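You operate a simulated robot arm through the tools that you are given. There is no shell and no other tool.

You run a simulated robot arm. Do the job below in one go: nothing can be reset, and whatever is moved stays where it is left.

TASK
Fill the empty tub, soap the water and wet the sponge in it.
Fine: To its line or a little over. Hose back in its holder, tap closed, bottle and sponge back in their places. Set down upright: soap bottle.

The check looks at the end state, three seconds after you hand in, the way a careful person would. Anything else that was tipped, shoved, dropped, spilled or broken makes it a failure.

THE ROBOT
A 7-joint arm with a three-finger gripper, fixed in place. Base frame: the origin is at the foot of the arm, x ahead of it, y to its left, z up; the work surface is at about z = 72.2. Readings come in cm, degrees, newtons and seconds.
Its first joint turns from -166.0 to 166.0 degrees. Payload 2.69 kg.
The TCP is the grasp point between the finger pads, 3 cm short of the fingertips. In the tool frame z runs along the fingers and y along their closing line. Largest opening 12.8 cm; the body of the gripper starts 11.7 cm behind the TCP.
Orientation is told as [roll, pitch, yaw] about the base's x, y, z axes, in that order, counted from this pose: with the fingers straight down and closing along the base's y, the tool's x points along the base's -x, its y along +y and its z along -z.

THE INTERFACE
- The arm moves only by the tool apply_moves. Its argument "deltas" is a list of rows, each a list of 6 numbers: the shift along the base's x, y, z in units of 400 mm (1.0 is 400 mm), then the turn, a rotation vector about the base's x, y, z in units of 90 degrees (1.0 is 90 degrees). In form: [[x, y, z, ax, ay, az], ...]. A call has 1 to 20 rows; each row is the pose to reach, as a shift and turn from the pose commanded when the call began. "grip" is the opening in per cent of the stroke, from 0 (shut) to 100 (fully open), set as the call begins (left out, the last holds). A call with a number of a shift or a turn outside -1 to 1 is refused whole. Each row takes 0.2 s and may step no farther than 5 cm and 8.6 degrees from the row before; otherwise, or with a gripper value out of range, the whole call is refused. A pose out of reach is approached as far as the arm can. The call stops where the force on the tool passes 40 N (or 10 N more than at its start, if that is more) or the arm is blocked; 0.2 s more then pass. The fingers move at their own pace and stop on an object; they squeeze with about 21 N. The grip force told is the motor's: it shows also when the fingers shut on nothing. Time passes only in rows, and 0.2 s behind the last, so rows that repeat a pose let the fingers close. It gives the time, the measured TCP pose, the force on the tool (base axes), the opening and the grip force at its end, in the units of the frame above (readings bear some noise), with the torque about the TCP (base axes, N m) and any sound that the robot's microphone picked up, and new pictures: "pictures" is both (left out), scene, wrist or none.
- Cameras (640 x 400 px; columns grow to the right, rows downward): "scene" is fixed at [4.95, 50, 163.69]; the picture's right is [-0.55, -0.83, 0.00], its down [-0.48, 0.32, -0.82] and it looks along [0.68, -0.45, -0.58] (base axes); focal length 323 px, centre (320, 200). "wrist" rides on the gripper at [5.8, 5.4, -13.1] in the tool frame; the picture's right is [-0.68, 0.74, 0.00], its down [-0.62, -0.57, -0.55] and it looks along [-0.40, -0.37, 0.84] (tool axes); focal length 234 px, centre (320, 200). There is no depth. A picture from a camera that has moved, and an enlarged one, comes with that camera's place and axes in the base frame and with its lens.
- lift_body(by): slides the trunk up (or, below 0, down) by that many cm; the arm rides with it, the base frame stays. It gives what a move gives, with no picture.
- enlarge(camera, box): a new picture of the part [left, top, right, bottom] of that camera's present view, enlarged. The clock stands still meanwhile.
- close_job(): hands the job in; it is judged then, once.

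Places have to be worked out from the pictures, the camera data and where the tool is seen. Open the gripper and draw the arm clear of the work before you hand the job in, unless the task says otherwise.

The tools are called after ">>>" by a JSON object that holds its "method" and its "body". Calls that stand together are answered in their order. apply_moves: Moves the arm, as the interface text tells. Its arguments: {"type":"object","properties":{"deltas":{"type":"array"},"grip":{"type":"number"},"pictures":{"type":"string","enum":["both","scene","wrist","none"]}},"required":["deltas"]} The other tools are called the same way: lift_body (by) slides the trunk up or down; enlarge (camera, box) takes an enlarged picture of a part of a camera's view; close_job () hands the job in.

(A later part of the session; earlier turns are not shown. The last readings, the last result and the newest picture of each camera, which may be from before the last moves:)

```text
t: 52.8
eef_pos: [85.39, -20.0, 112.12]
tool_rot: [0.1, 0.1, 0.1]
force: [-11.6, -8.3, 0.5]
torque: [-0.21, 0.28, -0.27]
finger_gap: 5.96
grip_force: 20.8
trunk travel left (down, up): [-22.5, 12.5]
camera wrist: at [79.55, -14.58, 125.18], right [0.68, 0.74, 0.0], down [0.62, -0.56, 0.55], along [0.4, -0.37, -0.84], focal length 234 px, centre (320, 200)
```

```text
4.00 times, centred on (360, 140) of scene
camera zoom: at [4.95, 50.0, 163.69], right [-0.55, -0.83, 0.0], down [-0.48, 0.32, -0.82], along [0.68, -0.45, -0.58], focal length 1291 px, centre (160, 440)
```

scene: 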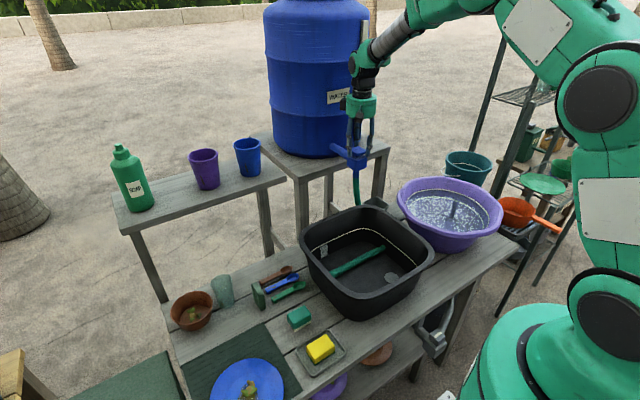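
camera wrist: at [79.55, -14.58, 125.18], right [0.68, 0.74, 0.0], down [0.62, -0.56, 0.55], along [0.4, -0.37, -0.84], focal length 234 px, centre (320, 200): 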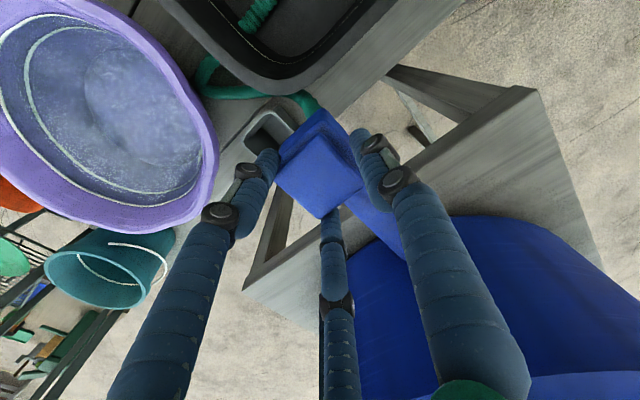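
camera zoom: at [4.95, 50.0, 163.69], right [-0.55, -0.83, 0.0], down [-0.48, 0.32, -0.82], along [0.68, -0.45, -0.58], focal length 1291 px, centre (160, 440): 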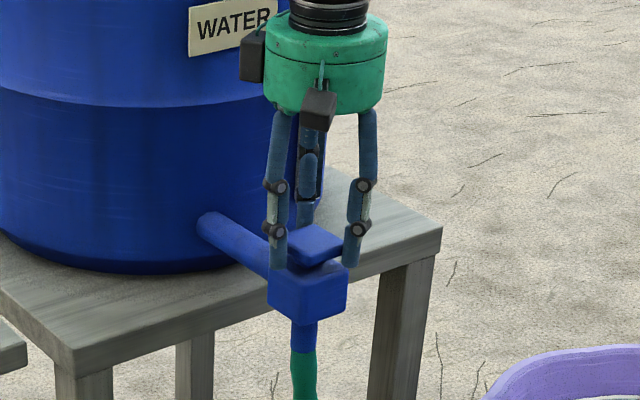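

The sideways reaction shows that the hand is really a three-jaw gripper (fingers at tool +y and at ±120°), so only one jaw touched. I reopen, shift about (−0.2, −0.7) cm so all three jaws fit the square plate, and close again.

>>> {"method": "apply_moves", "body": {"deltas": [[0, 0, 0, 0, 0, 0], [-0.004, -0.016, 0, 0, 0, 0], [-0.004, -0.016, 0, 0, 0, 0]], "grip": 65, "pictures": "none"}}

>>> {"method": "apply_moves", "body": {"deltas": [[0, 0, 0, 0, 0, 0], [0, 0, 0, 0, 0, 0], [0, 0, 0, 0, 0, 0]], "grip": 0, "pictures": "wrist"}}

>>> {"method": "enlarge", "body": {"camera": "wrist", "box": [220, 90, 430, 250]}}

```text
t: 53.6
eef_pos: [85.37, -20.57, 112.14]
tool_rot: [0.0, 0.0, 0.1]
force: [-0.2, 0.0, -0.5]
torque: [0.02, -0.02, -0.01]
finger_gap: 8.33
grip_force: 0.0
trunk travel left (down, up): [-22.5, 12.5]
```

```text
t: 54.4
eef_pos: [85.33, -20.58, 112.17]
tool_rot: [0.0, 0.1, 0.1]
force: [1.9, -5.3, 0.5]
torque: [-0.01, 0.07, -0.14]
finger_gap: 5.81
grip_force: 44.5
trunk travel left (down, up): [-22.5, 12.5]
camera wrist: at [79.5, -15.21, 125.18], right [0.68, 0.74, 0.0], down [0.62, -0.56, 0.55], along [0.4, -0.37, -0.84], focal length 234 px, centre (320, 200)
```

wrist: 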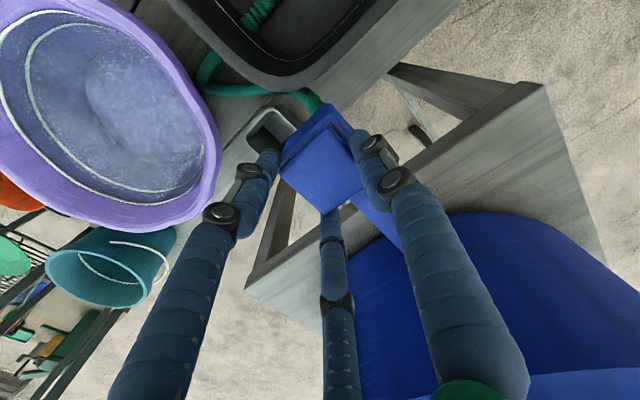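

```text
2.50 times, centred on (325, 170) of wrist
camera zoom: at [79.5, -15.21, 125.18], right [0.68, 0.74, 0.0], down [0.62, -0.56, 0.55], along [0.4, -0.37, -0.84], focal length 585 px, centre (308, 275)
```

zoom: 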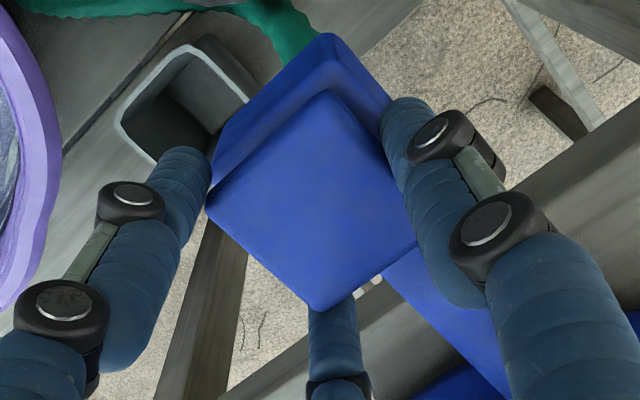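

Now all three jaws hold the plate (gap 5.81, little side force). I try a small turn about the handle axis, first counter-clockwise.

>>> {"method": "apply_moves", "body": {"deltas": [[0.001, 0, 0, 0, 0, 0.045], [0.002, 0.0002, 0, 0, 0, 0.09], [0.003, 0.0003, 0, 0, 0, 0.13]], "pictures": "both"}}

>>> {"method": "enlarge", "body": {"camera": "wrist", "box": [220, 90, 430, 250]}}

```text
t: 55.2
eef_pos: [85.55, -20.48, 112.15]
tool_rot: [0.1, 0.1, 11.9]
force: [-3.1, -5.4, -0.3]
torque: [0.07, 0.0, 0.59]
finger_gap: 5.89
grip_force: 45.5
trunk travel left (down, up): [-22.5, 12.5]
camera wrist: at [78.65, -16.52, 125.22], right [0.51, 0.86, 0.0], down [0.72, -0.43, 0.55], along [0.47, -0.28, -0.84], focal length 234 px, centre (320, 200)
```

scene: 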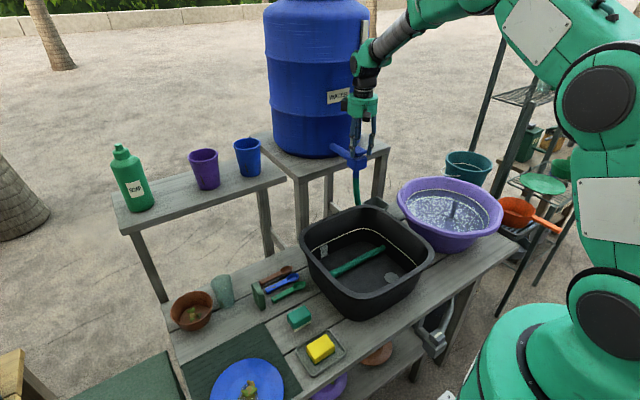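
wrist: 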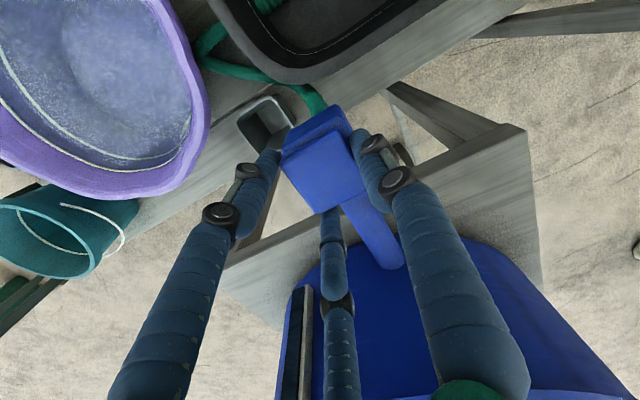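

```text
2.50 times, centred on (325, 170) of wrist
camera zoom: at [78.65, -16.52, 125.22], right [0.51, 0.86, 0.0], down [0.72, -0.43, 0.55], along [0.47, -0.28, -0.84], focal length 585 px, centre (308, 275)
```

zoom: 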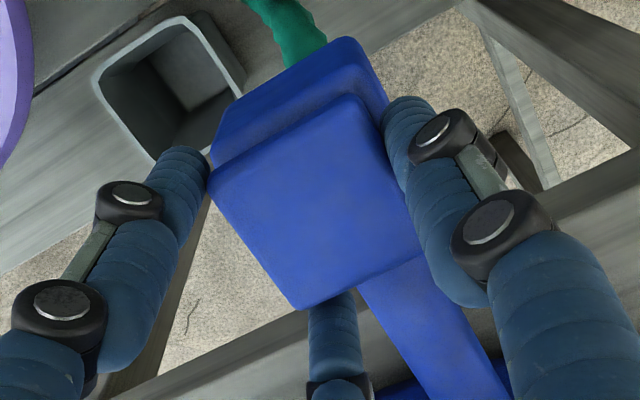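

The tool turned 12° but the plate looks unturned (jaws slipped a little, maybe against a stop). I try the other direction, clockwise.

>>> {"method": "apply_moves", "body": {"deltas": [[-0.001, 0, 0, 0, 0, -0.065], [-0.003, -0.0003, 0, 0, 0, -0.13], [-0.0045, -0.0002, 0, 0, 0, -0.195], [-0.006, 0, 0, 0, 0, -0.26]], "pictures": "both"}}

>>> {"method": "enlarge", "body": {"camera": "wrist", "box": [220, 90, 430, 250]}}

>>> {"method": "enlarge", "body": {"camera": "scene", "box": [320, 90, 400, 190]}}

```text
t: 56.2
eef_pos: [85.33, -20.53, 112.22]
tool_rot: [0.0, 0.2, -11.7]
force: [7.2, -15.6, -0.6]
torque: [-0.2, -0.19, -0.41]
finger_gap: 5.89
grip_force: 45.3
trunk travel left (down, up): [-22.5, 12.5]
camera wrist: at [80.71, -14.13, 125.24], right [0.81, 0.58, 0.0], down [0.49, -0.68, 0.55], along [0.32, -0.44, -0.84], focal length 234 px, centre (320, 200)
```

scene: 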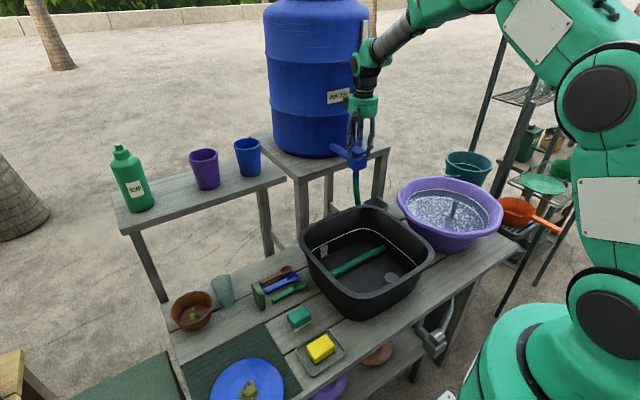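
wrist: 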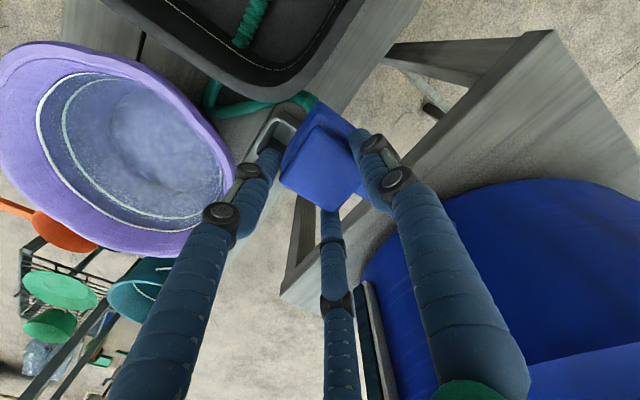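

```text
2.50 times, centred on (325, 170) of wrist
camera zoom: at [80.71, -14.13, 125.24], right [0.81, 0.58, 0.0], down [0.49, -0.68, 0.55], along [0.32, -0.44, -0.84], focal length 585 px, centre (308, 275)
```

zoom: 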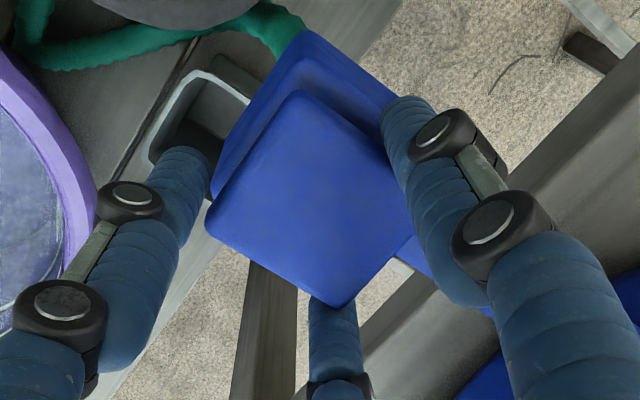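

```text
4.00 times, centred on (360, 140) of scene
camera zoom: at [4.95, 50.0, 163.69], right [-0.55, -0.83, 0.0], down [-0.48, 0.32, -0.82], along [0.68, -0.45, -0.58], focal length 1291 px, centre (160, 440)
```

zoom: 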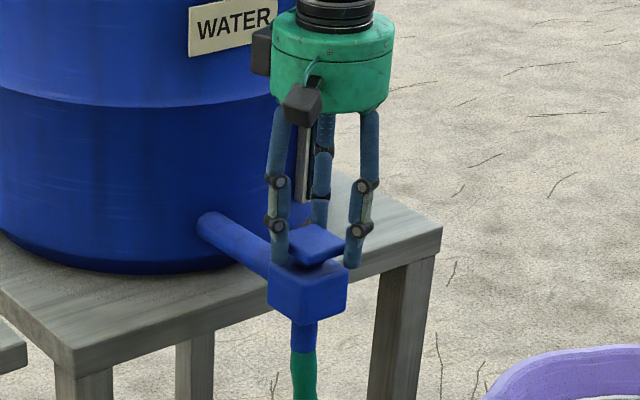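

The plate stays put in both directions while the jaws slip, so perhaps it isn't a rotary handle, or it is stiffer than this grip. I turn back to 0 and gently test a pull upward.

>>> {"method": "apply_moves", "body": {"deltas": [[0.0015, 0, 0, 0, 0, 0.065], [0.003, -0.0002, 0, 0, 0, 0.13]], "pictures": "none"}}

>>> {"method": "apply_moves", "body": {"deltas": [[0, 0, 0.005, 0, 0, 0], [0, 0, 0.01, 0, 0, 0], [0, 0, 0.015, 0, 0, 0]], "pictures": "scene"}}

>>> {"method": "enlarge", "body": {"camera": "scene", "box": [320, 90, 400, 190]}}

```text
t: 56.8
eef_pos: [85.17, -20.79, 112.13]
tool_rot: [0.1, 0.2, 0.3]
force: [-13.9, -26.3, -0.1]
torque: [-0.37, 0.82, -0.99]
finger_gap: 6.01
grip_force: 45.1
trunk travel left (down, up): [-22.5, 12.5]
```

```text
t: 57.6
eef_pos: [85.39, -20.48, 112.43]
tool_rot: [0.1, 0.3, 0.1]
force: [-4.0, -8.4, -24.9]
torque: [0.36, -0.16, 0.16]
finger_gap: 5.88
grip_force: 44.9
trunk travel left (down, up): [-22.5, 12.5]
```

scene: 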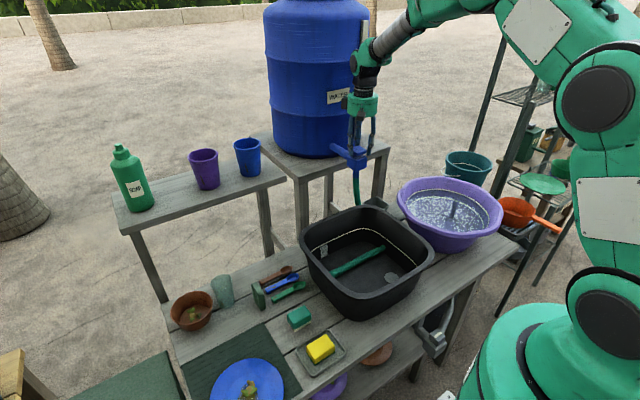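

```text
4.00 times, centred on (360, 140) of scene
camera zoom: at [4.95, 50.0, 163.69], right [-0.55, -0.83, 0.0], down [-0.48, 0.32, -0.82], along [0.68, -0.45, -0.58], focal length 1291 px, centre (160, 440)
```

zoom: 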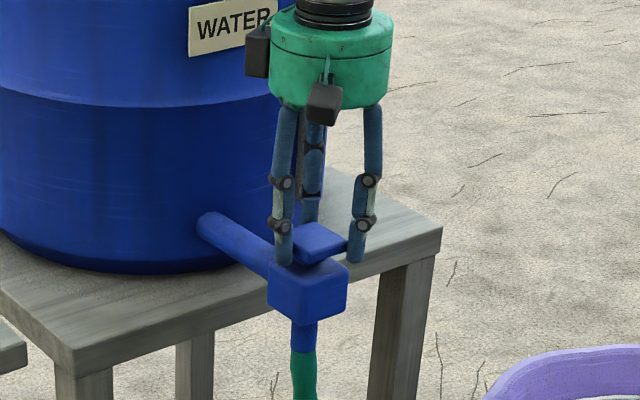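

Pulling up meets stiff resistance, so it isn't a pull handle. I relieve the load and inspect the handle again.

>>> {"method": "apply_moves", "body": {"deltas": [[0, 0, -0.008, 0, 0, 0], [0, 0, -0.013, 0, 0, 0]], "pictures": "wrist"}}

>>> {"method": "enlarge", "body": {"camera": "wrist", "box": [250, 90, 390, 230]}}

>>> {"method": "enlarge", "body": {"camera": "scene", "box": [335, 130, 385, 180]}}

```text
t: 58.2
eef_pos: [85.35, -20.53, 112.31]
tool_rot: [0.0, 0.1, 0.1]
force: [-16.1, -0.9, -11.4]
torque: [0.53, 0.52, -0.32]
finger_gap: 5.88
grip_force: 44.8
trunk travel left (down, up): [-22.5, 12.5]
camera wrist: at [79.55, -15.14, 125.37], right [0.68, 0.74, 0.0], down [0.62, -0.56, 0.55], along [0.4, -0.37, -0.84], focal length 234 px, centre (320, 200)
```

wrist: 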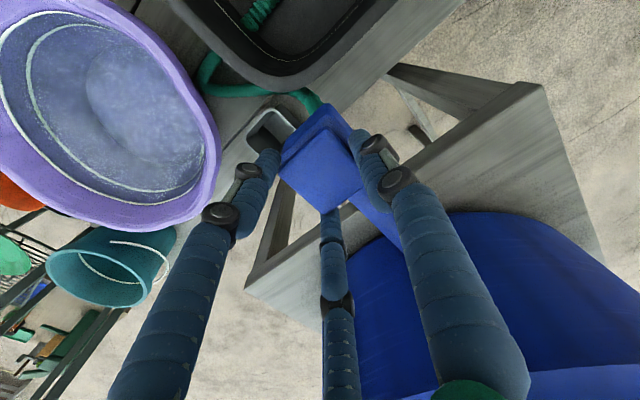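

```text
2.86 times, centred on (320, 160) of wrist
camera zoom: at [79.55, -15.14, 125.37], right [0.68, 0.74, 0.0], down [0.62, -0.56, 0.55], along [0.4, -0.37, -0.84], focal length 669 px, centre (320, 314)
```

zoom: 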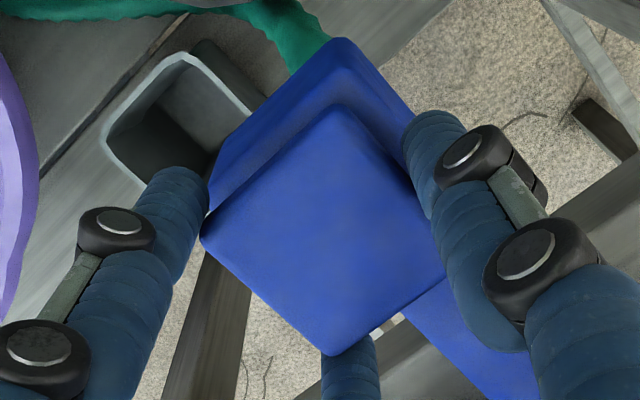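

```text
8.00 times, centred on (360, 155) of scene
camera zoom: at [4.95, 50.0, 163.69], right [-0.55, -0.83, 0.0], down [-0.48, 0.32, -0.82], along [0.68, -0.45, -0.58], focal length 2582 px, centre (0, 560)
```

zoom: 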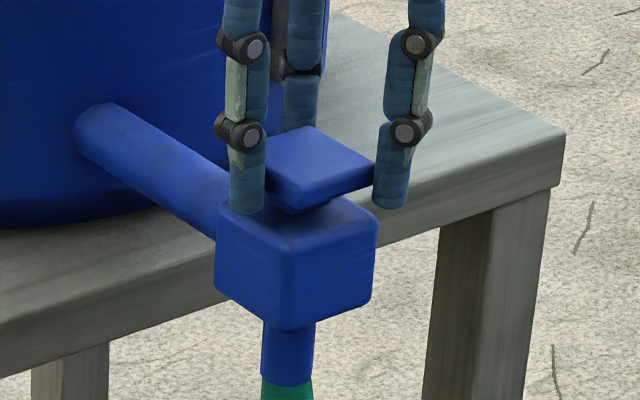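

The plate is still square to the body and centred at (85.35,−20). Next test: press the plate down gently while holding it.

>>> {"method": "apply_moves", "body": {"deltas": [[0, 0, -0.005, 0, 0, 0], [0, 0, -0.01, 0, 0, 0], [0, 0, -0.015, 0, 0, 0]], "pictures": "scene"}}

>>> {"method": "enlarge", "body": {"camera": "scene", "box": [335, 130, 385, 180]}}

```text
t: 59.0
eef_pos: [85.38, -20.57, 111.79]
tool_rot: [0.0, -0.2, 0.1]
force: [-18.3, 3.5, 2.5]
torque: [0.05, 0.26, -0.35]
finger_gap: 5.86
grip_force: 45.1
trunk travel left (down, up): [-22.5, 12.5]
```

scene: 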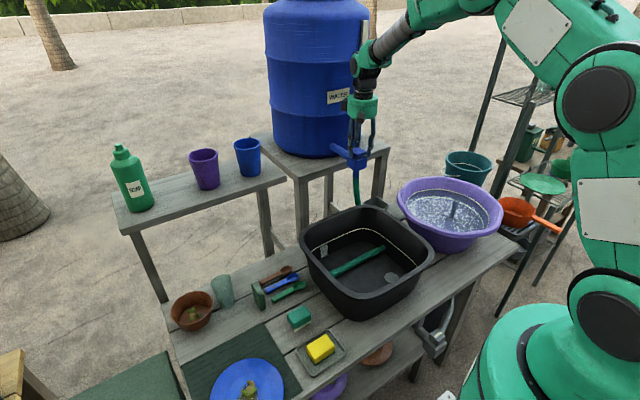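

```text
8.00 times, centred on (360, 155) of scene
camera zoom: at [4.95, 50.0, 163.69], right [-0.55, -0.83, 0.0], down [-0.48, 0.32, -0.82], along [0.68, -0.45, -0.58], focal length 2582 px, centre (0, 560)
```

zoom: 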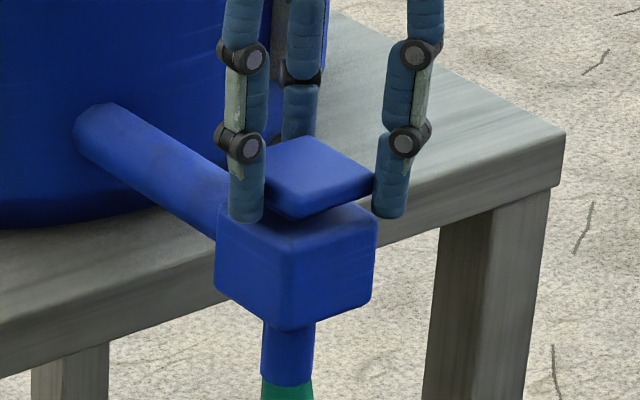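

The plate moved down about 0.4 cm with hardly any force, so it is a press-down handle (top stop above). I ease the sideways load and press further while watching for water.

>>> {"method": "apply_moves", "body": {"deltas": [[-0.004, 0, -0.006, 0, 0, 0], [-0.004, 0, -0.012, 0, 0, 0], [-0.004, 0, -0.018, 0, 0, 0]], "pictures": "scene"}}

>>> {"method": "enlarge", "body": {"camera": "scene", "box": [335, 130, 385, 180]}}

>>> {"method": "enlarge", "body": {"camera": "scene", "box": [290, 190, 450, 320]}}

```text
t: 59.8
eef_pos: [85.36, -20.46, 111.25]
tool_rot: [-0.1, -0.3, 0.1]
force: [3.2, 0.6, 18.2]
torque: [-0.04, 0.37, 0.19]
finger_gap: 5.9
grip_force: 45.1
trunk travel left (down, up): [-22.5, 12.5]
```

scene: 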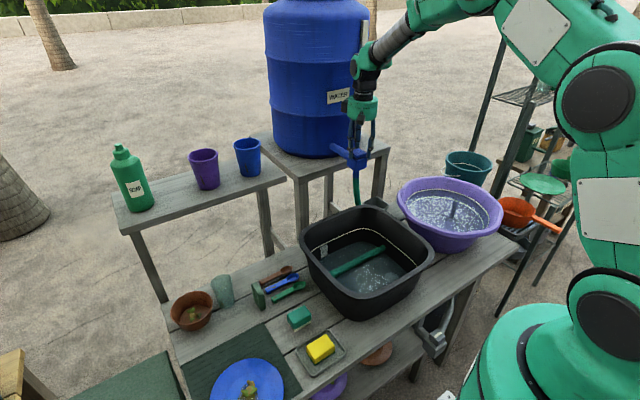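

```text
8.00 times, centred on (360, 155) of scene
camera zoom: at [4.95, 50.0, 163.69], right [-0.55, -0.83, 0.0], down [-0.48, 0.32, -0.82], along [0.68, -0.45, -0.58], focal length 2582 px, centre (0, 560)
```

zoom: 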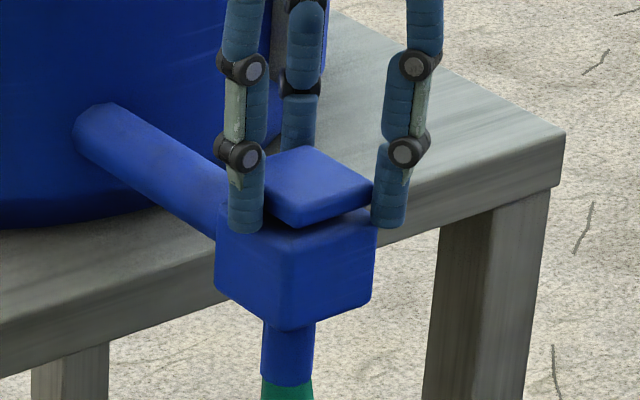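

```text
3.08 times, centred on (370, 255) of scene
camera zoom: at [4.95, 50.0, 163.69], right [-0.55, -0.83, 0.0], down [-0.48, 0.32, -0.82], along [0.68, -0.45, -0.58], focal length 993 px, centre (166, 31)
```

zoom: 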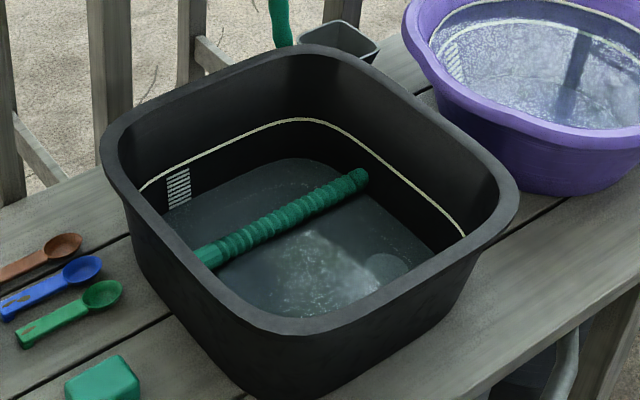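

Water is flowing into the tub already. I pull the handle back up now to check that closing works and that the level holds (drain closed).

>>> {"method": "apply_moves", "body": {"deltas": [[0, 0, 0.01, 0, 0, 0], [0, 0, 0.02, 0, 0, 0], [0, 0, 0.026, 0, 0, 0]], "pictures": "scene"}}

>>> {"method": "enlarge", "body": {"camera": "scene", "box": [290, 190, 450, 320]}}

>>> {"method": "enlarge", "body": {"camera": "scene", "box": [335, 130, 385, 180]}}

```text
t: 60.6
eef_pos: [85.33, -20.28, 111.92]
tool_rot: [0.0, 0.0, 0.2]
force: [16.3, -4.8, 1.0]
torque: [-0.22, -0.47, 0.33]
finger_gap: 5.87
grip_force: 45.1
trunk travel left (down, up): [-22.5, 12.5]
```

scene: 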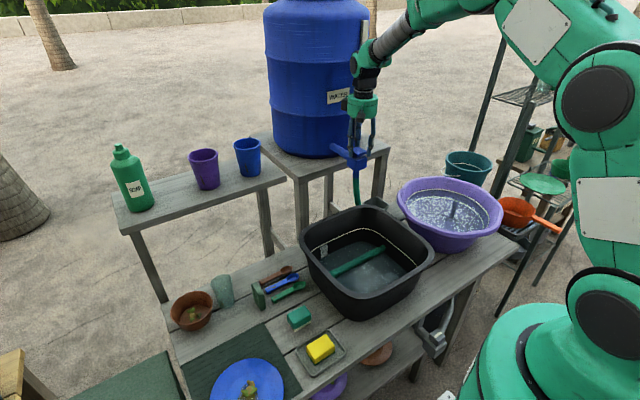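

```text
3.08 times, centred on (370, 255) of scene
camera zoom: at [4.95, 50.0, 163.69], right [-0.55, -0.83, 0.0], down [-0.48, 0.32, -0.82], along [0.68, -0.45, -0.58], focal length 993 px, centre (166, 31)
```

zoom: 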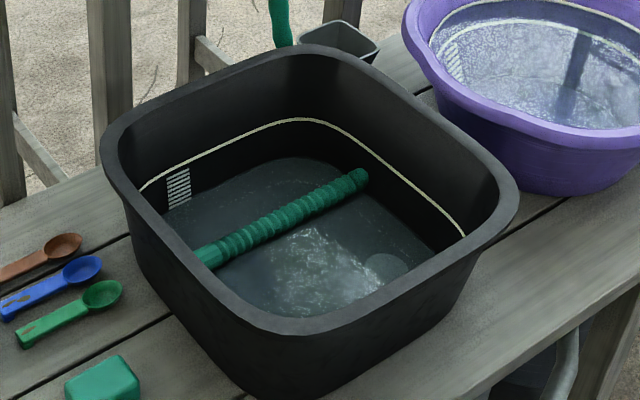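

```text
8.00 times, centred on (360, 155) of scene
camera zoom: at [4.95, 50.0, 163.69], right [-0.55, -0.83, 0.0], down [-0.48, 0.32, -0.82], along [0.68, -0.45, -0.58], focal length 2582 px, centre (0, 560)
```

zoom: 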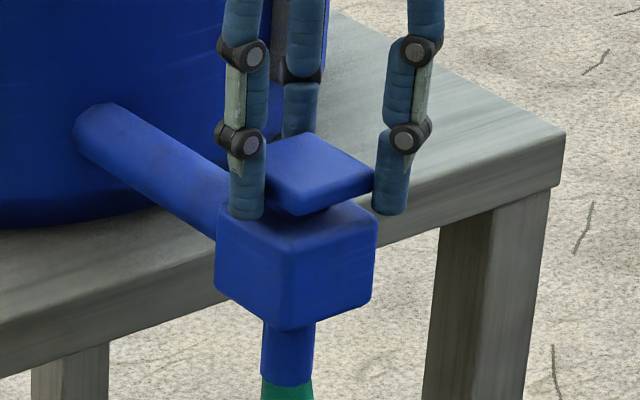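

The handle is at mid-height now; I pull it up to its top stop and check the level again after a pause.

>>> {"method": "apply_moves", "body": {"deltas": [[0.002, 0, 0.006, 0, 0, 0], [0.004, 0, 0.012, 0, 0, 0], [0.004, 0, 0.014, 0, 0, 0]], "pictures": "scene"}}

>>> {"method": "enlarge", "body": {"camera": "scene", "box": [290, 190, 450, 320]}}

>>> {"method": "enlarge", "body": {"camera": "scene", "box": [335, 130, 385, 180]}}

```text
t: 61.4
eef_pos: [85.41, -20.42, 112.3]
tool_rot: [0.1, 0.3, 0.1]
force: [14.4, -4.0, -12.1]
torque: [0.22, -0.32, 0.32]
finger_gap: 5.9
grip_force: 44.9
trunk travel left (down, up): [-22.5, 12.5]
```

scene: 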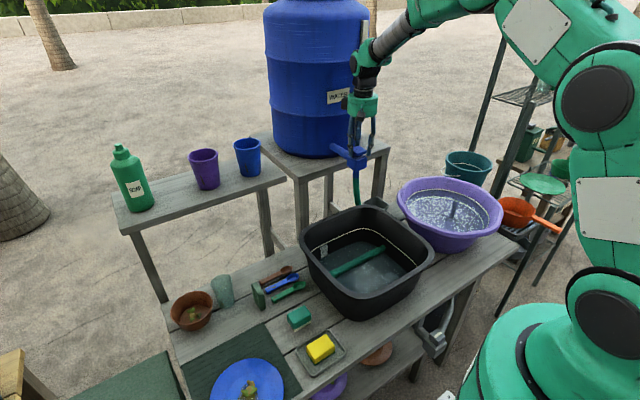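

```text
3.08 times, centred on (370, 255) of scene
camera zoom: at [4.95, 50.0, 163.69], right [-0.55, -0.83, 0.0], down [-0.48, 0.32, -0.82], along [0.68, -0.45, -0.58], focal length 993 px, centre (166, 31)
```

zoom: 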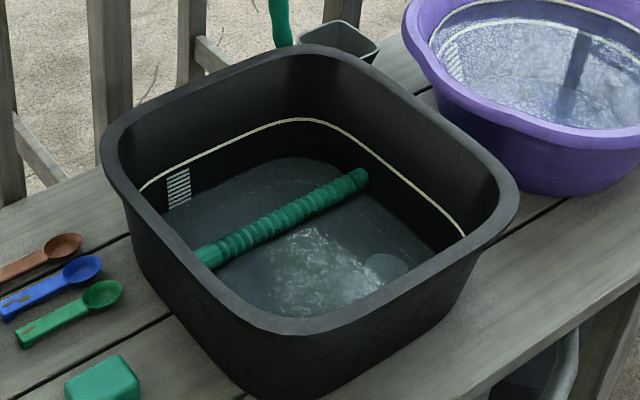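

```text
8.00 times, centred on (360, 155) of scene
camera zoom: at [4.95, 50.0, 163.69], right [-0.55, -0.83, 0.0], down [-0.48, 0.32, -0.82], along [0.68, -0.45, -0.58], focal length 2582 px, centre (0, 560)
```

zoom: 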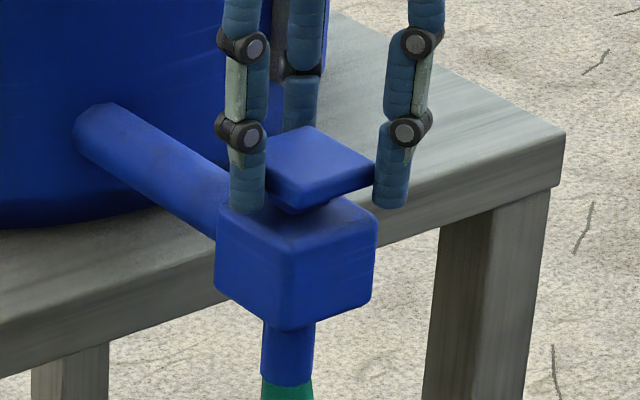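

The handle is at its top stop. I wait three seconds to see whether the water level holds.

>>> {"method": "apply_moves", "body": {"deltas": [[-0.002, 0, -0.003, 0, 0, 0], [-0.003, 0, -0.004, 0, 0, 0], [-0.003, 0, -0.004, 0, 0, 0], [-0.003, 0, -0.004, 0, 0, 0], [-0.003, 0, -0.004, 0, 0, 0], [-0.003, 0, -0.004, 0, 0, 0], [-0.003, 0, -0.004, 0, 0, 0], [-0.003, 0, -0.004, 0, 0, 0], [-0.003, 0, -0.004, 0, 0, 0], [-0.003, 0, -0.004, 0, 0, 0], [-0.003, 0, -0.004, 0, 0, 0], [-0.003, 0, -0.004, 0, 0, 0], [-0.003, 0, -0.004, 0, 0, 0], [-0.003, 0, -0.004, 0, 0, 0], [-0.003, 0, -0.004, 0, 0, 0]], "pictures": "scene"}}

>>> {"method": "enlarge", "body": {"camera": "scene", "box": [290, 190, 450, 320]}}

>>> {"method": "enlarge", "body": {"camera": "scene", "box": [405, 290, 461, 360]}}

```text
t: 64.6
eef_pos: [85.33, -20.53, 112.35]
tool_rot: [0.0, 0.1, 0.1]
force: [12.4, -2.3, -10.0]
torque: [0.12, -0.21, 0.2]
finger_gap: 5.86
grip_force: 45.4
trunk travel left (down, up): [-22.5, 12.5]
```

scene: 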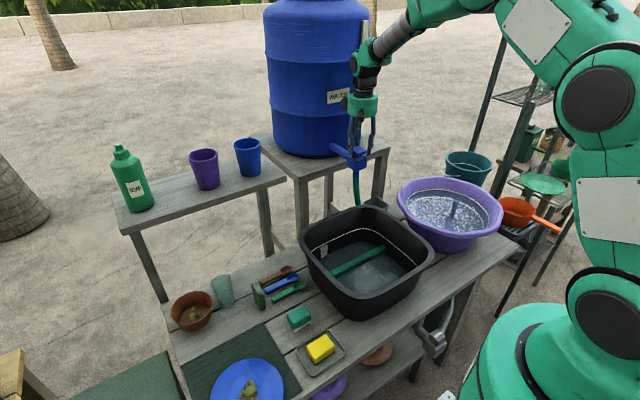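

```text
3.08 times, centred on (370, 255) of scene
camera zoom: at [4.95, 50.0, 163.69], right [-0.55, -0.83, 0.0], down [-0.48, 0.32, -0.82], along [0.68, -0.45, -0.58], focal length 993 px, centre (166, 31)
```

zoom: 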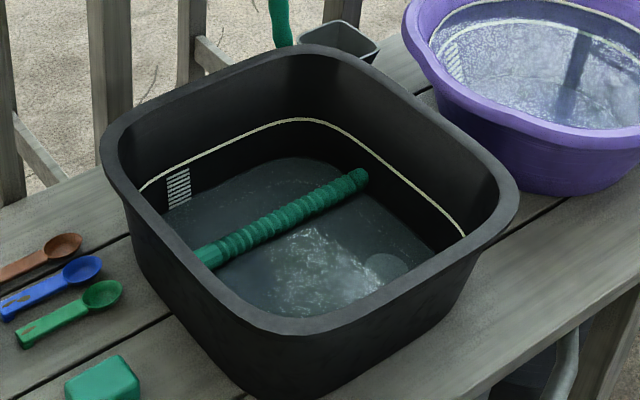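

```text
5.71 times, centred on (433, 325) of scene
camera zoom: at [4.95, 50.0, 163.69], right [-0.55, -0.83, 0.0], down [-0.48, 0.32, -0.82], along [0.68, -0.45, -0.58], focal length 1844 px, centre (-326, -514)
```

zoom: 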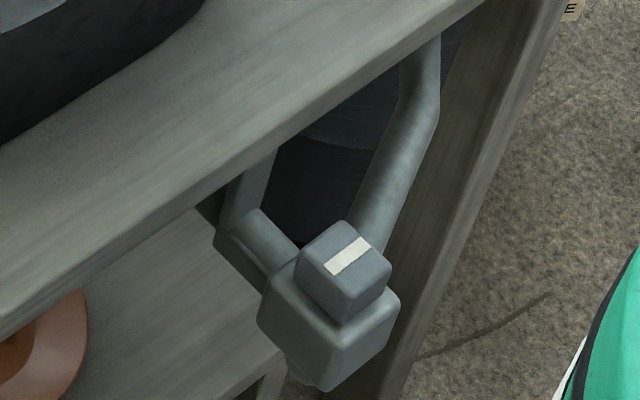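

The level held steady, so the drain is shut and the tap closes at the top. I press again for about a second to measure the flow rate, closing within the same call.

>>> {"method": "apply_moves", "body": {"deltas": [[0.003, 0, -0.015, 0, 0, 0], [0.003, 0, -0.029, 0, 0, 0], [0.003, 0, -0.029, 0, 0, 0], [0.003, 0, -0.029, 0, 0, 0], [0.003, 0, -0.029, 0, 0, 0], [0.003, 0, -0.029, 0, 0, 0], [0.003, 0, -0.029, 0, 0, 0], [0.003, 0, -0.015, 0, 0, 0], [0.003, 0, 0.0, 0, 0, 0], [0.003, 0, 0.002, 0, 0, 0]], "pictures": "scene"}}

>>> {"method": "enlarge", "body": {"camera": "scene", "box": [290, 190, 450, 320]}}

>>> {"method": "enlarge", "body": {"camera": "scene", "box": [335, 130, 385, 180]}}

```text
t: 66.8
eef_pos: [85.31, -20.62, 112.25]
tool_rot: [0.1, 0.2, 0.1]
force: [5.2, 0.3, -9.4]
torque: [0.09, -0.23, 0.14]
finger_gap: 5.88
grip_force: 45.1
trunk travel left (down, up): [-22.5, 12.5]
```

scene: 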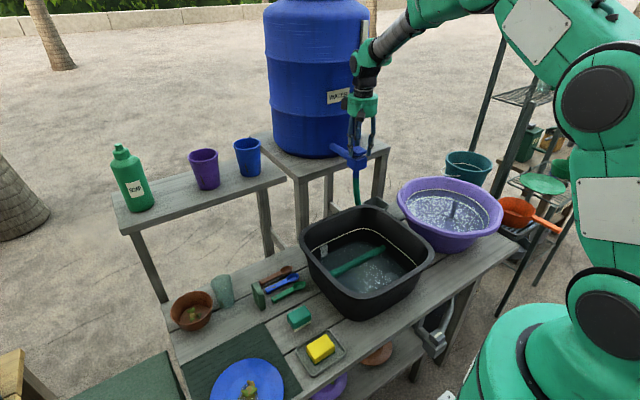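

```text
3.08 times, centred on (370, 255) of scene
camera zoom: at [4.95, 50.0, 163.69], right [-0.55, -0.83, 0.0], down [-0.48, 0.32, -0.82], along [0.68, -0.45, -0.58], focal length 993 px, centre (166, 31)
```

zoom: 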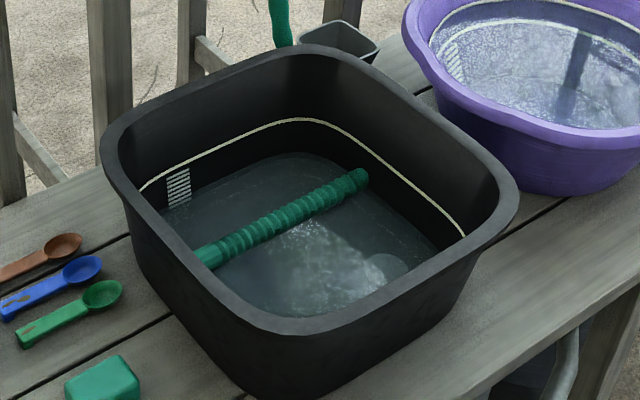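

```text
8.00 times, centred on (360, 155) of scene
camera zoom: at [4.95, 50.0, 163.69], right [-0.55, -0.83, 0.0], down [-0.48, 0.32, -0.82], along [0.68, -0.45, -0.58], focal length 2582 px, centre (0, 560)
```

zoom: 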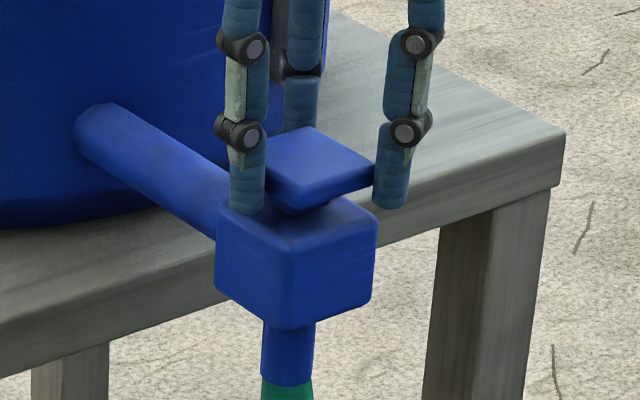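

The level rose roughly 0.8 cm for about 1.3 s of opening; some 5–6 cm remain to the line. I open for about 4 s and then check.

>>> {"method": "apply_moves", "body": {"deltas": [[0.001, 0, -0.015, 0, 0, 0], [0.001, 0, -0.029, 0, 0, 0], [0.001, 0, -0.029, 0, 0, 0], [0.001, 0, -0.029, 0, 0, 0], [0.001, 0, -0.029, 0, 0, 0], [0.001, 0, -0.029, 0, 0, 0], [0.001, 0, -0.029, 0, 0, 0], [0.001, 0, -0.029, 0, 0, 0], [0.001, 0, -0.029, 0, 0, 0], [0.001, 0, -0.029, 0, 0, 0], [0.001, 0, -0.029, 0, 0, 0], [0.001, 0, -0.029, 0, 0, 0], [0.001, 0, -0.029, 0, 0, 0], [0.001, 0, -0.029, 0, 0, 0], [0.001, 0, -0.029, 0, 0, 0], [0.001, 0, -0.029, 0, 0, 0], [0.001, 0, -0.029, 0, 0, 0], [0.001, 0, -0.015, 0, 0, 0], [0.001, 0, 0.001, 0, 0, 0], [0.001, 0, 0.004, 0, 0, 0]], "pictures": "scene"}}

>>> {"method": "enlarge", "body": {"camera": "scene", "box": [290, 190, 450, 320]}}

>>> {"method": "enlarge", "body": {"camera": "scene", "box": [335, 130, 385, 180]}}

```text
t: 71.0
eef_pos: [85.39, -20.6, 112.35]
tool_rot: [0.1, 0.4, 0.2]
force: [1.5, 0.8, -13.1]
torque: [0.24, -0.1, 0.04]
finger_gap: 5.88
grip_force: 45.1
trunk travel left (down, up): [-22.5, 12.5]
```

scene: 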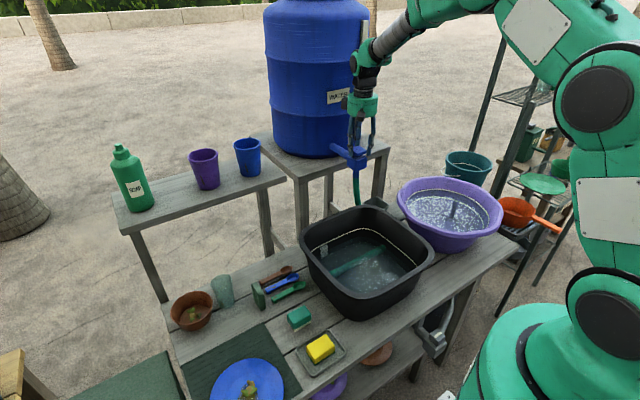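

```text
3.08 times, centred on (370, 255) of scene
camera zoom: at [4.95, 50.0, 163.69], right [-0.55, -0.83, 0.0], down [-0.48, 0.32, -0.82], along [0.68, -0.45, -0.58], focal length 993 px, centre (166, 31)
```

zoom: 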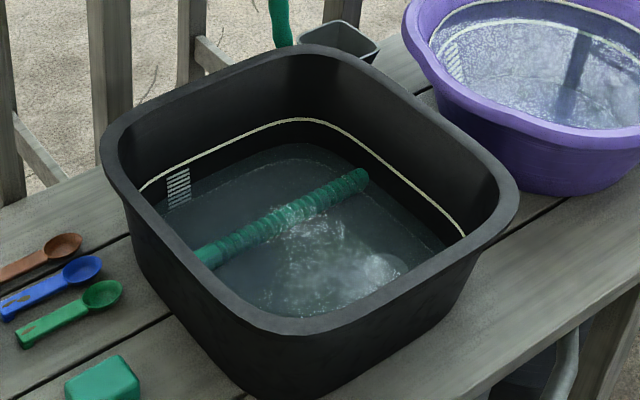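

```text
8.00 times, centred on (360, 155) of scene
camera zoom: at [4.95, 50.0, 163.69], right [-0.55, -0.83, 0.0], down [-0.48, 0.32, -0.82], along [0.68, -0.45, -0.58], focal length 2582 px, centre (0, 560)
```

zoom: 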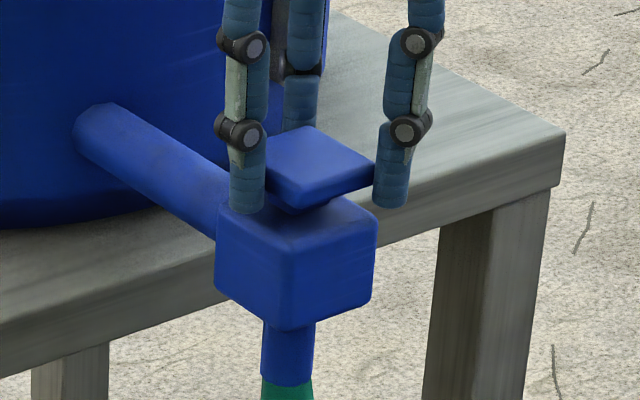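

About 24 zoomed pixels remain to the line, at ~3 px per second. I open for another ~4 s.

>>> {"method": "apply_moves", "body": {"deltas": [[0.0, 0, -0.015, 0, 0, 0], [0.0, 0, -0.031, 0, 0, 0], [0.0, 0, -0.031, 0, 0, 0], [0.0, 0, -0.031, 0, 0, 0], [0.0, 0, -0.031, 0, 0, 0], [0.0, 0, -0.031, 0, 0, 0], [0.0, 0, -0.031, 0, 0, 0], [0.0, 0, -0.031, 0, 0, 0], [0.0, 0, -0.031, 0, 0, 0], [0.0, 0, -0.031, 0, 0, 0], [0.0, 0, -0.031, 0, 0, 0], [0.0, 0, -0.031, 0, 0, 0], [0.0, 0, -0.031, 0, 0, 0], [0.0, 0, -0.031, 0, 0, 0], [0.0, 0, -0.031, 0, 0, 0], [0.0, 0, -0.031, 0, 0, 0], [0.0, 0, -0.031, 0, 0, 0], [0.0, 0, -0.031, 0, 0, 0], [0.0, 0, -0.015, 0, 0, 0], [0.0, 0, 0.002, 0, 0, 0]], "pictures": "scene"}}

>>> {"method": "enlarge", "body": {"camera": "scene", "box": [290, 190, 450, 320]}}

>>> {"method": "enlarge", "body": {"camera": "scene", "box": [335, 130, 385, 180]}}

```text
t: 75.2
eef_pos: [85.51, -20.55, 112.25]
tool_rot: [0.1, 0.3, 0.2]
force: [-1.5, -0.7, -14.6]
torque: [0.11, -0.17, -0.04]
finger_gap: 5.88
grip_force: 45.3
trunk travel left (down, up): [-22.5, 12.5]
```

scene: 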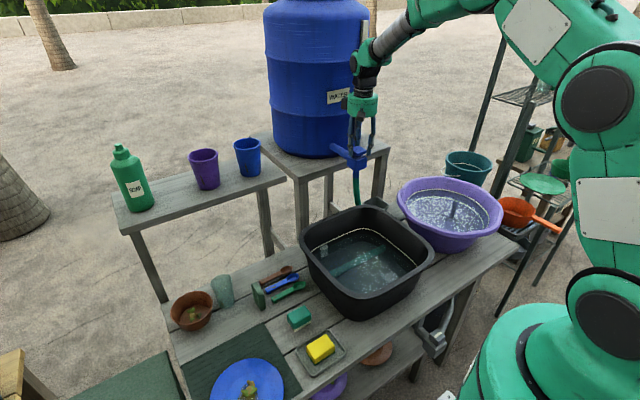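

```text
3.08 times, centred on (370, 255) of scene
camera zoom: at [4.95, 50.0, 163.69], right [-0.55, -0.83, 0.0], down [-0.48, 0.32, -0.82], along [0.68, -0.45, -0.58], focal length 993 px, centre (166, 31)
```

zoom: 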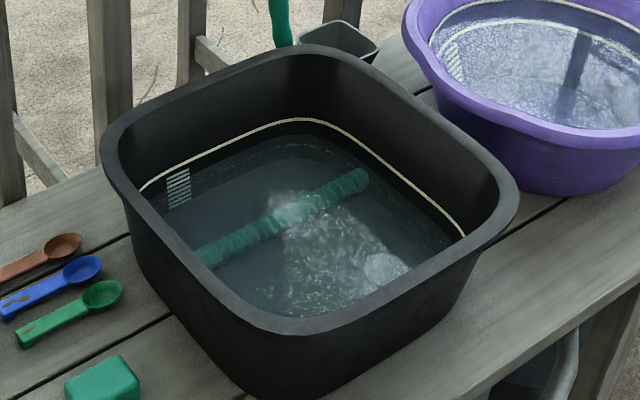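

```text
8.00 times, centred on (360, 155) of scene
camera zoom: at [4.95, 50.0, 163.69], right [-0.55, -0.83, 0.0], down [-0.48, 0.32, -0.82], along [0.68, -0.45, -0.58], focal length 2582 px, centre (0, 560)
```

zoom: 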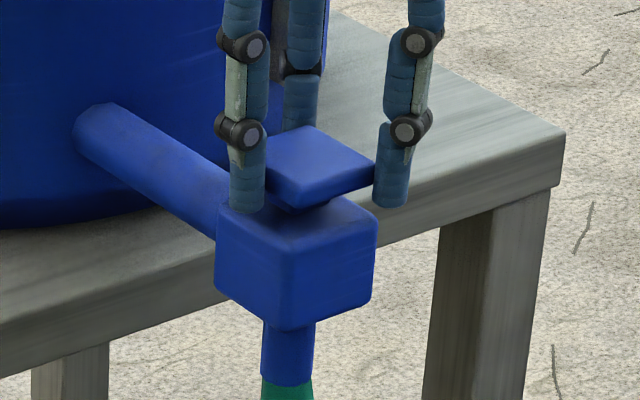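

About 13 px remain. I open for ~3 s more and check with a stronger zoom.

>>> {"method": "apply_moves", "body": {"deltas": [[0.0, 0, -0.015, 0, 0, 0], [0.0, 0, -0.031, 0, 0, 0], [0.0, 0, -0.031, 0, 0, 0], [0.0, 0, -0.031, 0, 0, 0], [0.0, 0, -0.031, 0, 0, 0], [0.0, 0, -0.031, 0, 0, 0], [0.0, 0, -0.031, 0, 0, 0], [0.0, 0, -0.031, 0, 0, 0], [0.0, 0, -0.031, 0, 0, 0], [0.0, 0, -0.031, 0, 0, 0], [0.0, 0, -0.031, 0, 0, 0], [0.0, 0, -0.031, 0, 0, 0], [0.0, 0, -0.031, 0, 0, 0], [0.0, 0, -0.031, 0, 0, 0], [0.0, 0, -0.031, 0, 0, 0], [0.0, 0, -0.015, 0, 0, 0], [0.0, 0, 0.002, 0, 0, 0]], "pictures": "scene"}}

>>> {"method": "enlarge", "body": {"camera": "scene", "box": [290, 190, 450, 320]}}

>>> {"method": "enlarge", "body": {"camera": "scene", "box": [320, 215, 400, 265]}}

>>> {"method": "enlarge", "body": {"camera": "scene", "box": [300, 225, 340, 265]}}

```text
t: 78.8
eef_pos: [85.42, -20.5, 112.4]
tool_rot: [0.1, 0.3, 0.1]
force: [-4.0, -0.9, -21.9]
torque: [0.17, -0.2, -0.08]
finger_gap: 5.88
grip_force: 45.3
trunk travel left (down, up): [-22.5, 12.5]
```

scene: 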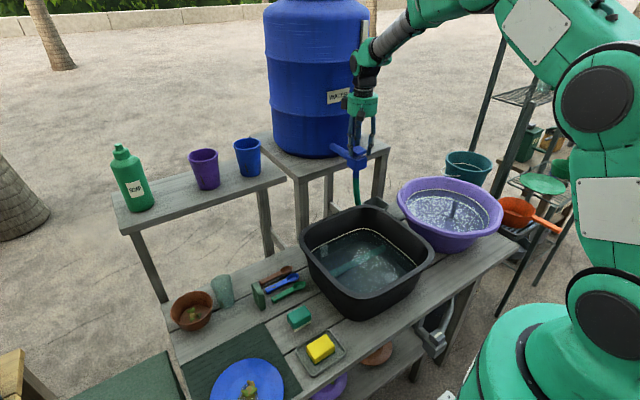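

```text
3.08 times, centred on (370, 255) of scene
camera zoom: at [4.95, 50.0, 163.69], right [-0.55, -0.83, 0.0], down [-0.48, 0.32, -0.82], along [0.68, -0.45, -0.58], focal length 993 px, centre (166, 31)
```

zoom: 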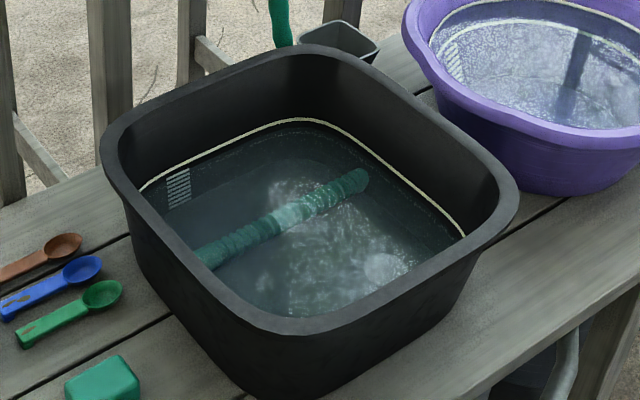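

```text
8.00 times, centred on (360, 240) of scene
camera zoom: at [4.95, 50.0, 163.69], right [-0.55, -0.83, 0.0], down [-0.48, 0.32, -0.82], along [0.68, -0.45, -0.58], focal length 2582 px, centre (0, -120)
```

zoom: 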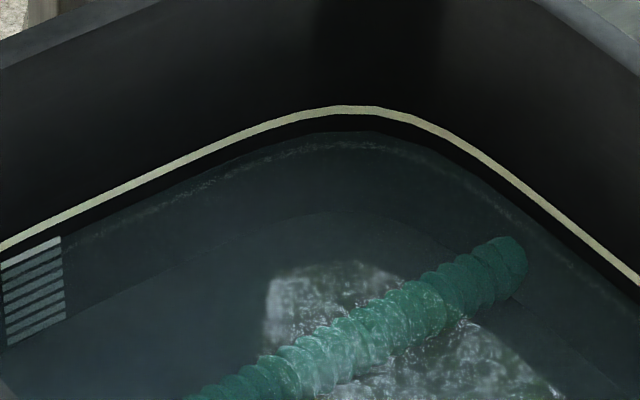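

```text
10.00 times, centred on (320, 245) of scene
camera zoom: at [4.95, 50.0, 163.69], right [-0.55, -0.83, 0.0], down [-0.48, 0.32, -0.82], along [0.68, -0.45, -0.58], focal length 3227 px, centre (320, -250)
```

zoom: 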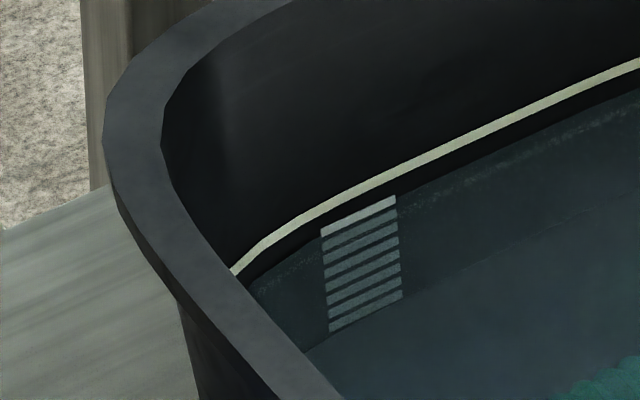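

The surface is about 22 px (≈1.2 cm) below the line in this 8x view. I open for about 2.5 s more.

>>> {"method": "apply_moves", "body": {"deltas": [[0.0, 0, -0.017, 0, 0, 0], [0.0, 0, -0.034, 0, 0, 0], [0.0, 0, -0.034, 0, 0, 0], [0.0, 0, -0.034, 0, 0, 0], [0.0, 0, -0.034, 0, 0, 0], [0.0, 0, -0.034, 0, 0, 0], [0.0, 0, -0.034, 0, 0, 0], [0.0, 0, -0.034, 0, 0, 0], [0.0, 0, -0.034, 0, 0, 0], [0.0, 0, -0.034, 0, 0, 0], [0.0, 0, -0.034, 0, 0, 0], [0.0, 0, -0.034, 0, 0, 0], [0.0, 0, -0.017, 0, 0, 0], [0.0, 0, 0.0, 0, 0, 0]], "pictures": "scene"}}

>>> {"method": "enlarge", "body": {"camera": "scene", "box": [320, 215, 400, 265]}}

>>> {"method": "enlarge", "body": {"camera": "scene", "box": [300, 225, 340, 265]}}

```text
t: 81.8
eef_pos: [85.28, -20.38, 112.53]
tool_rot: [0.1, 0.3, 0.1]
force: [-5.1, -9.7, -24.3]
torque: [0.01, -0.24, -0.12]
finger_gap: 5.89
grip_force: 45.3
trunk travel left (down, up): [-22.5, 12.5]
```

scene: 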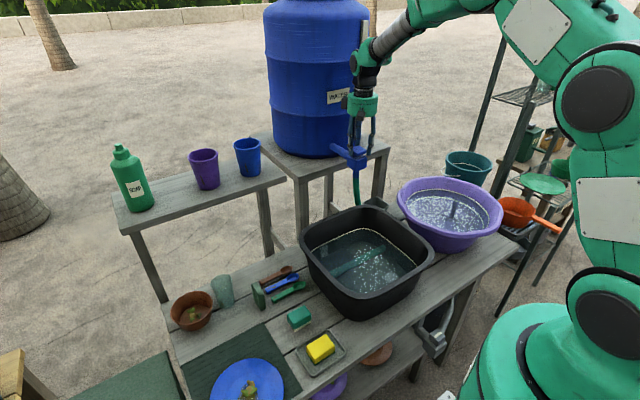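

```text
8.00 times, centred on (360, 240) of scene
camera zoom: at [4.95, 50.0, 163.69], right [-0.55, -0.83, 0.0], down [-0.48, 0.32, -0.82], along [0.68, -0.45, -0.58], focal length 2582 px, centre (0, -120)
```

zoom: 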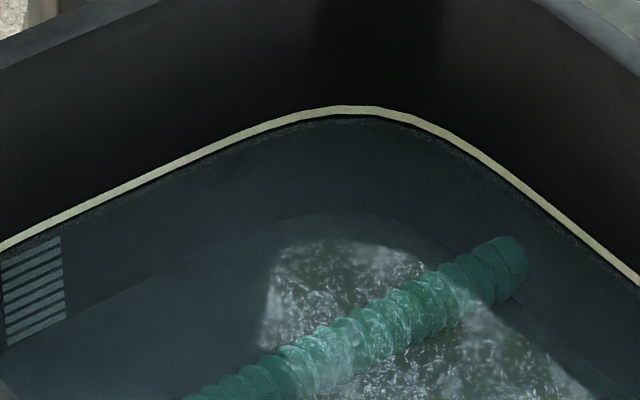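

```text
10.00 times, centred on (320, 245) of scene
camera zoom: at [4.95, 50.0, 163.69], right [-0.55, -0.83, 0.0], down [-0.48, 0.32, -0.82], along [0.68, -0.45, -0.58], focal length 3227 px, centre (320, -250)
```

zoom: 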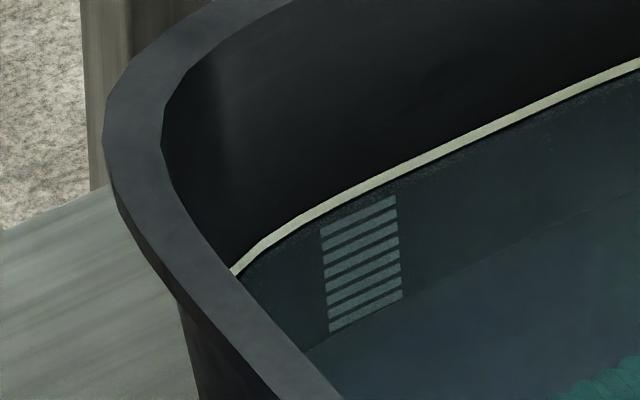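

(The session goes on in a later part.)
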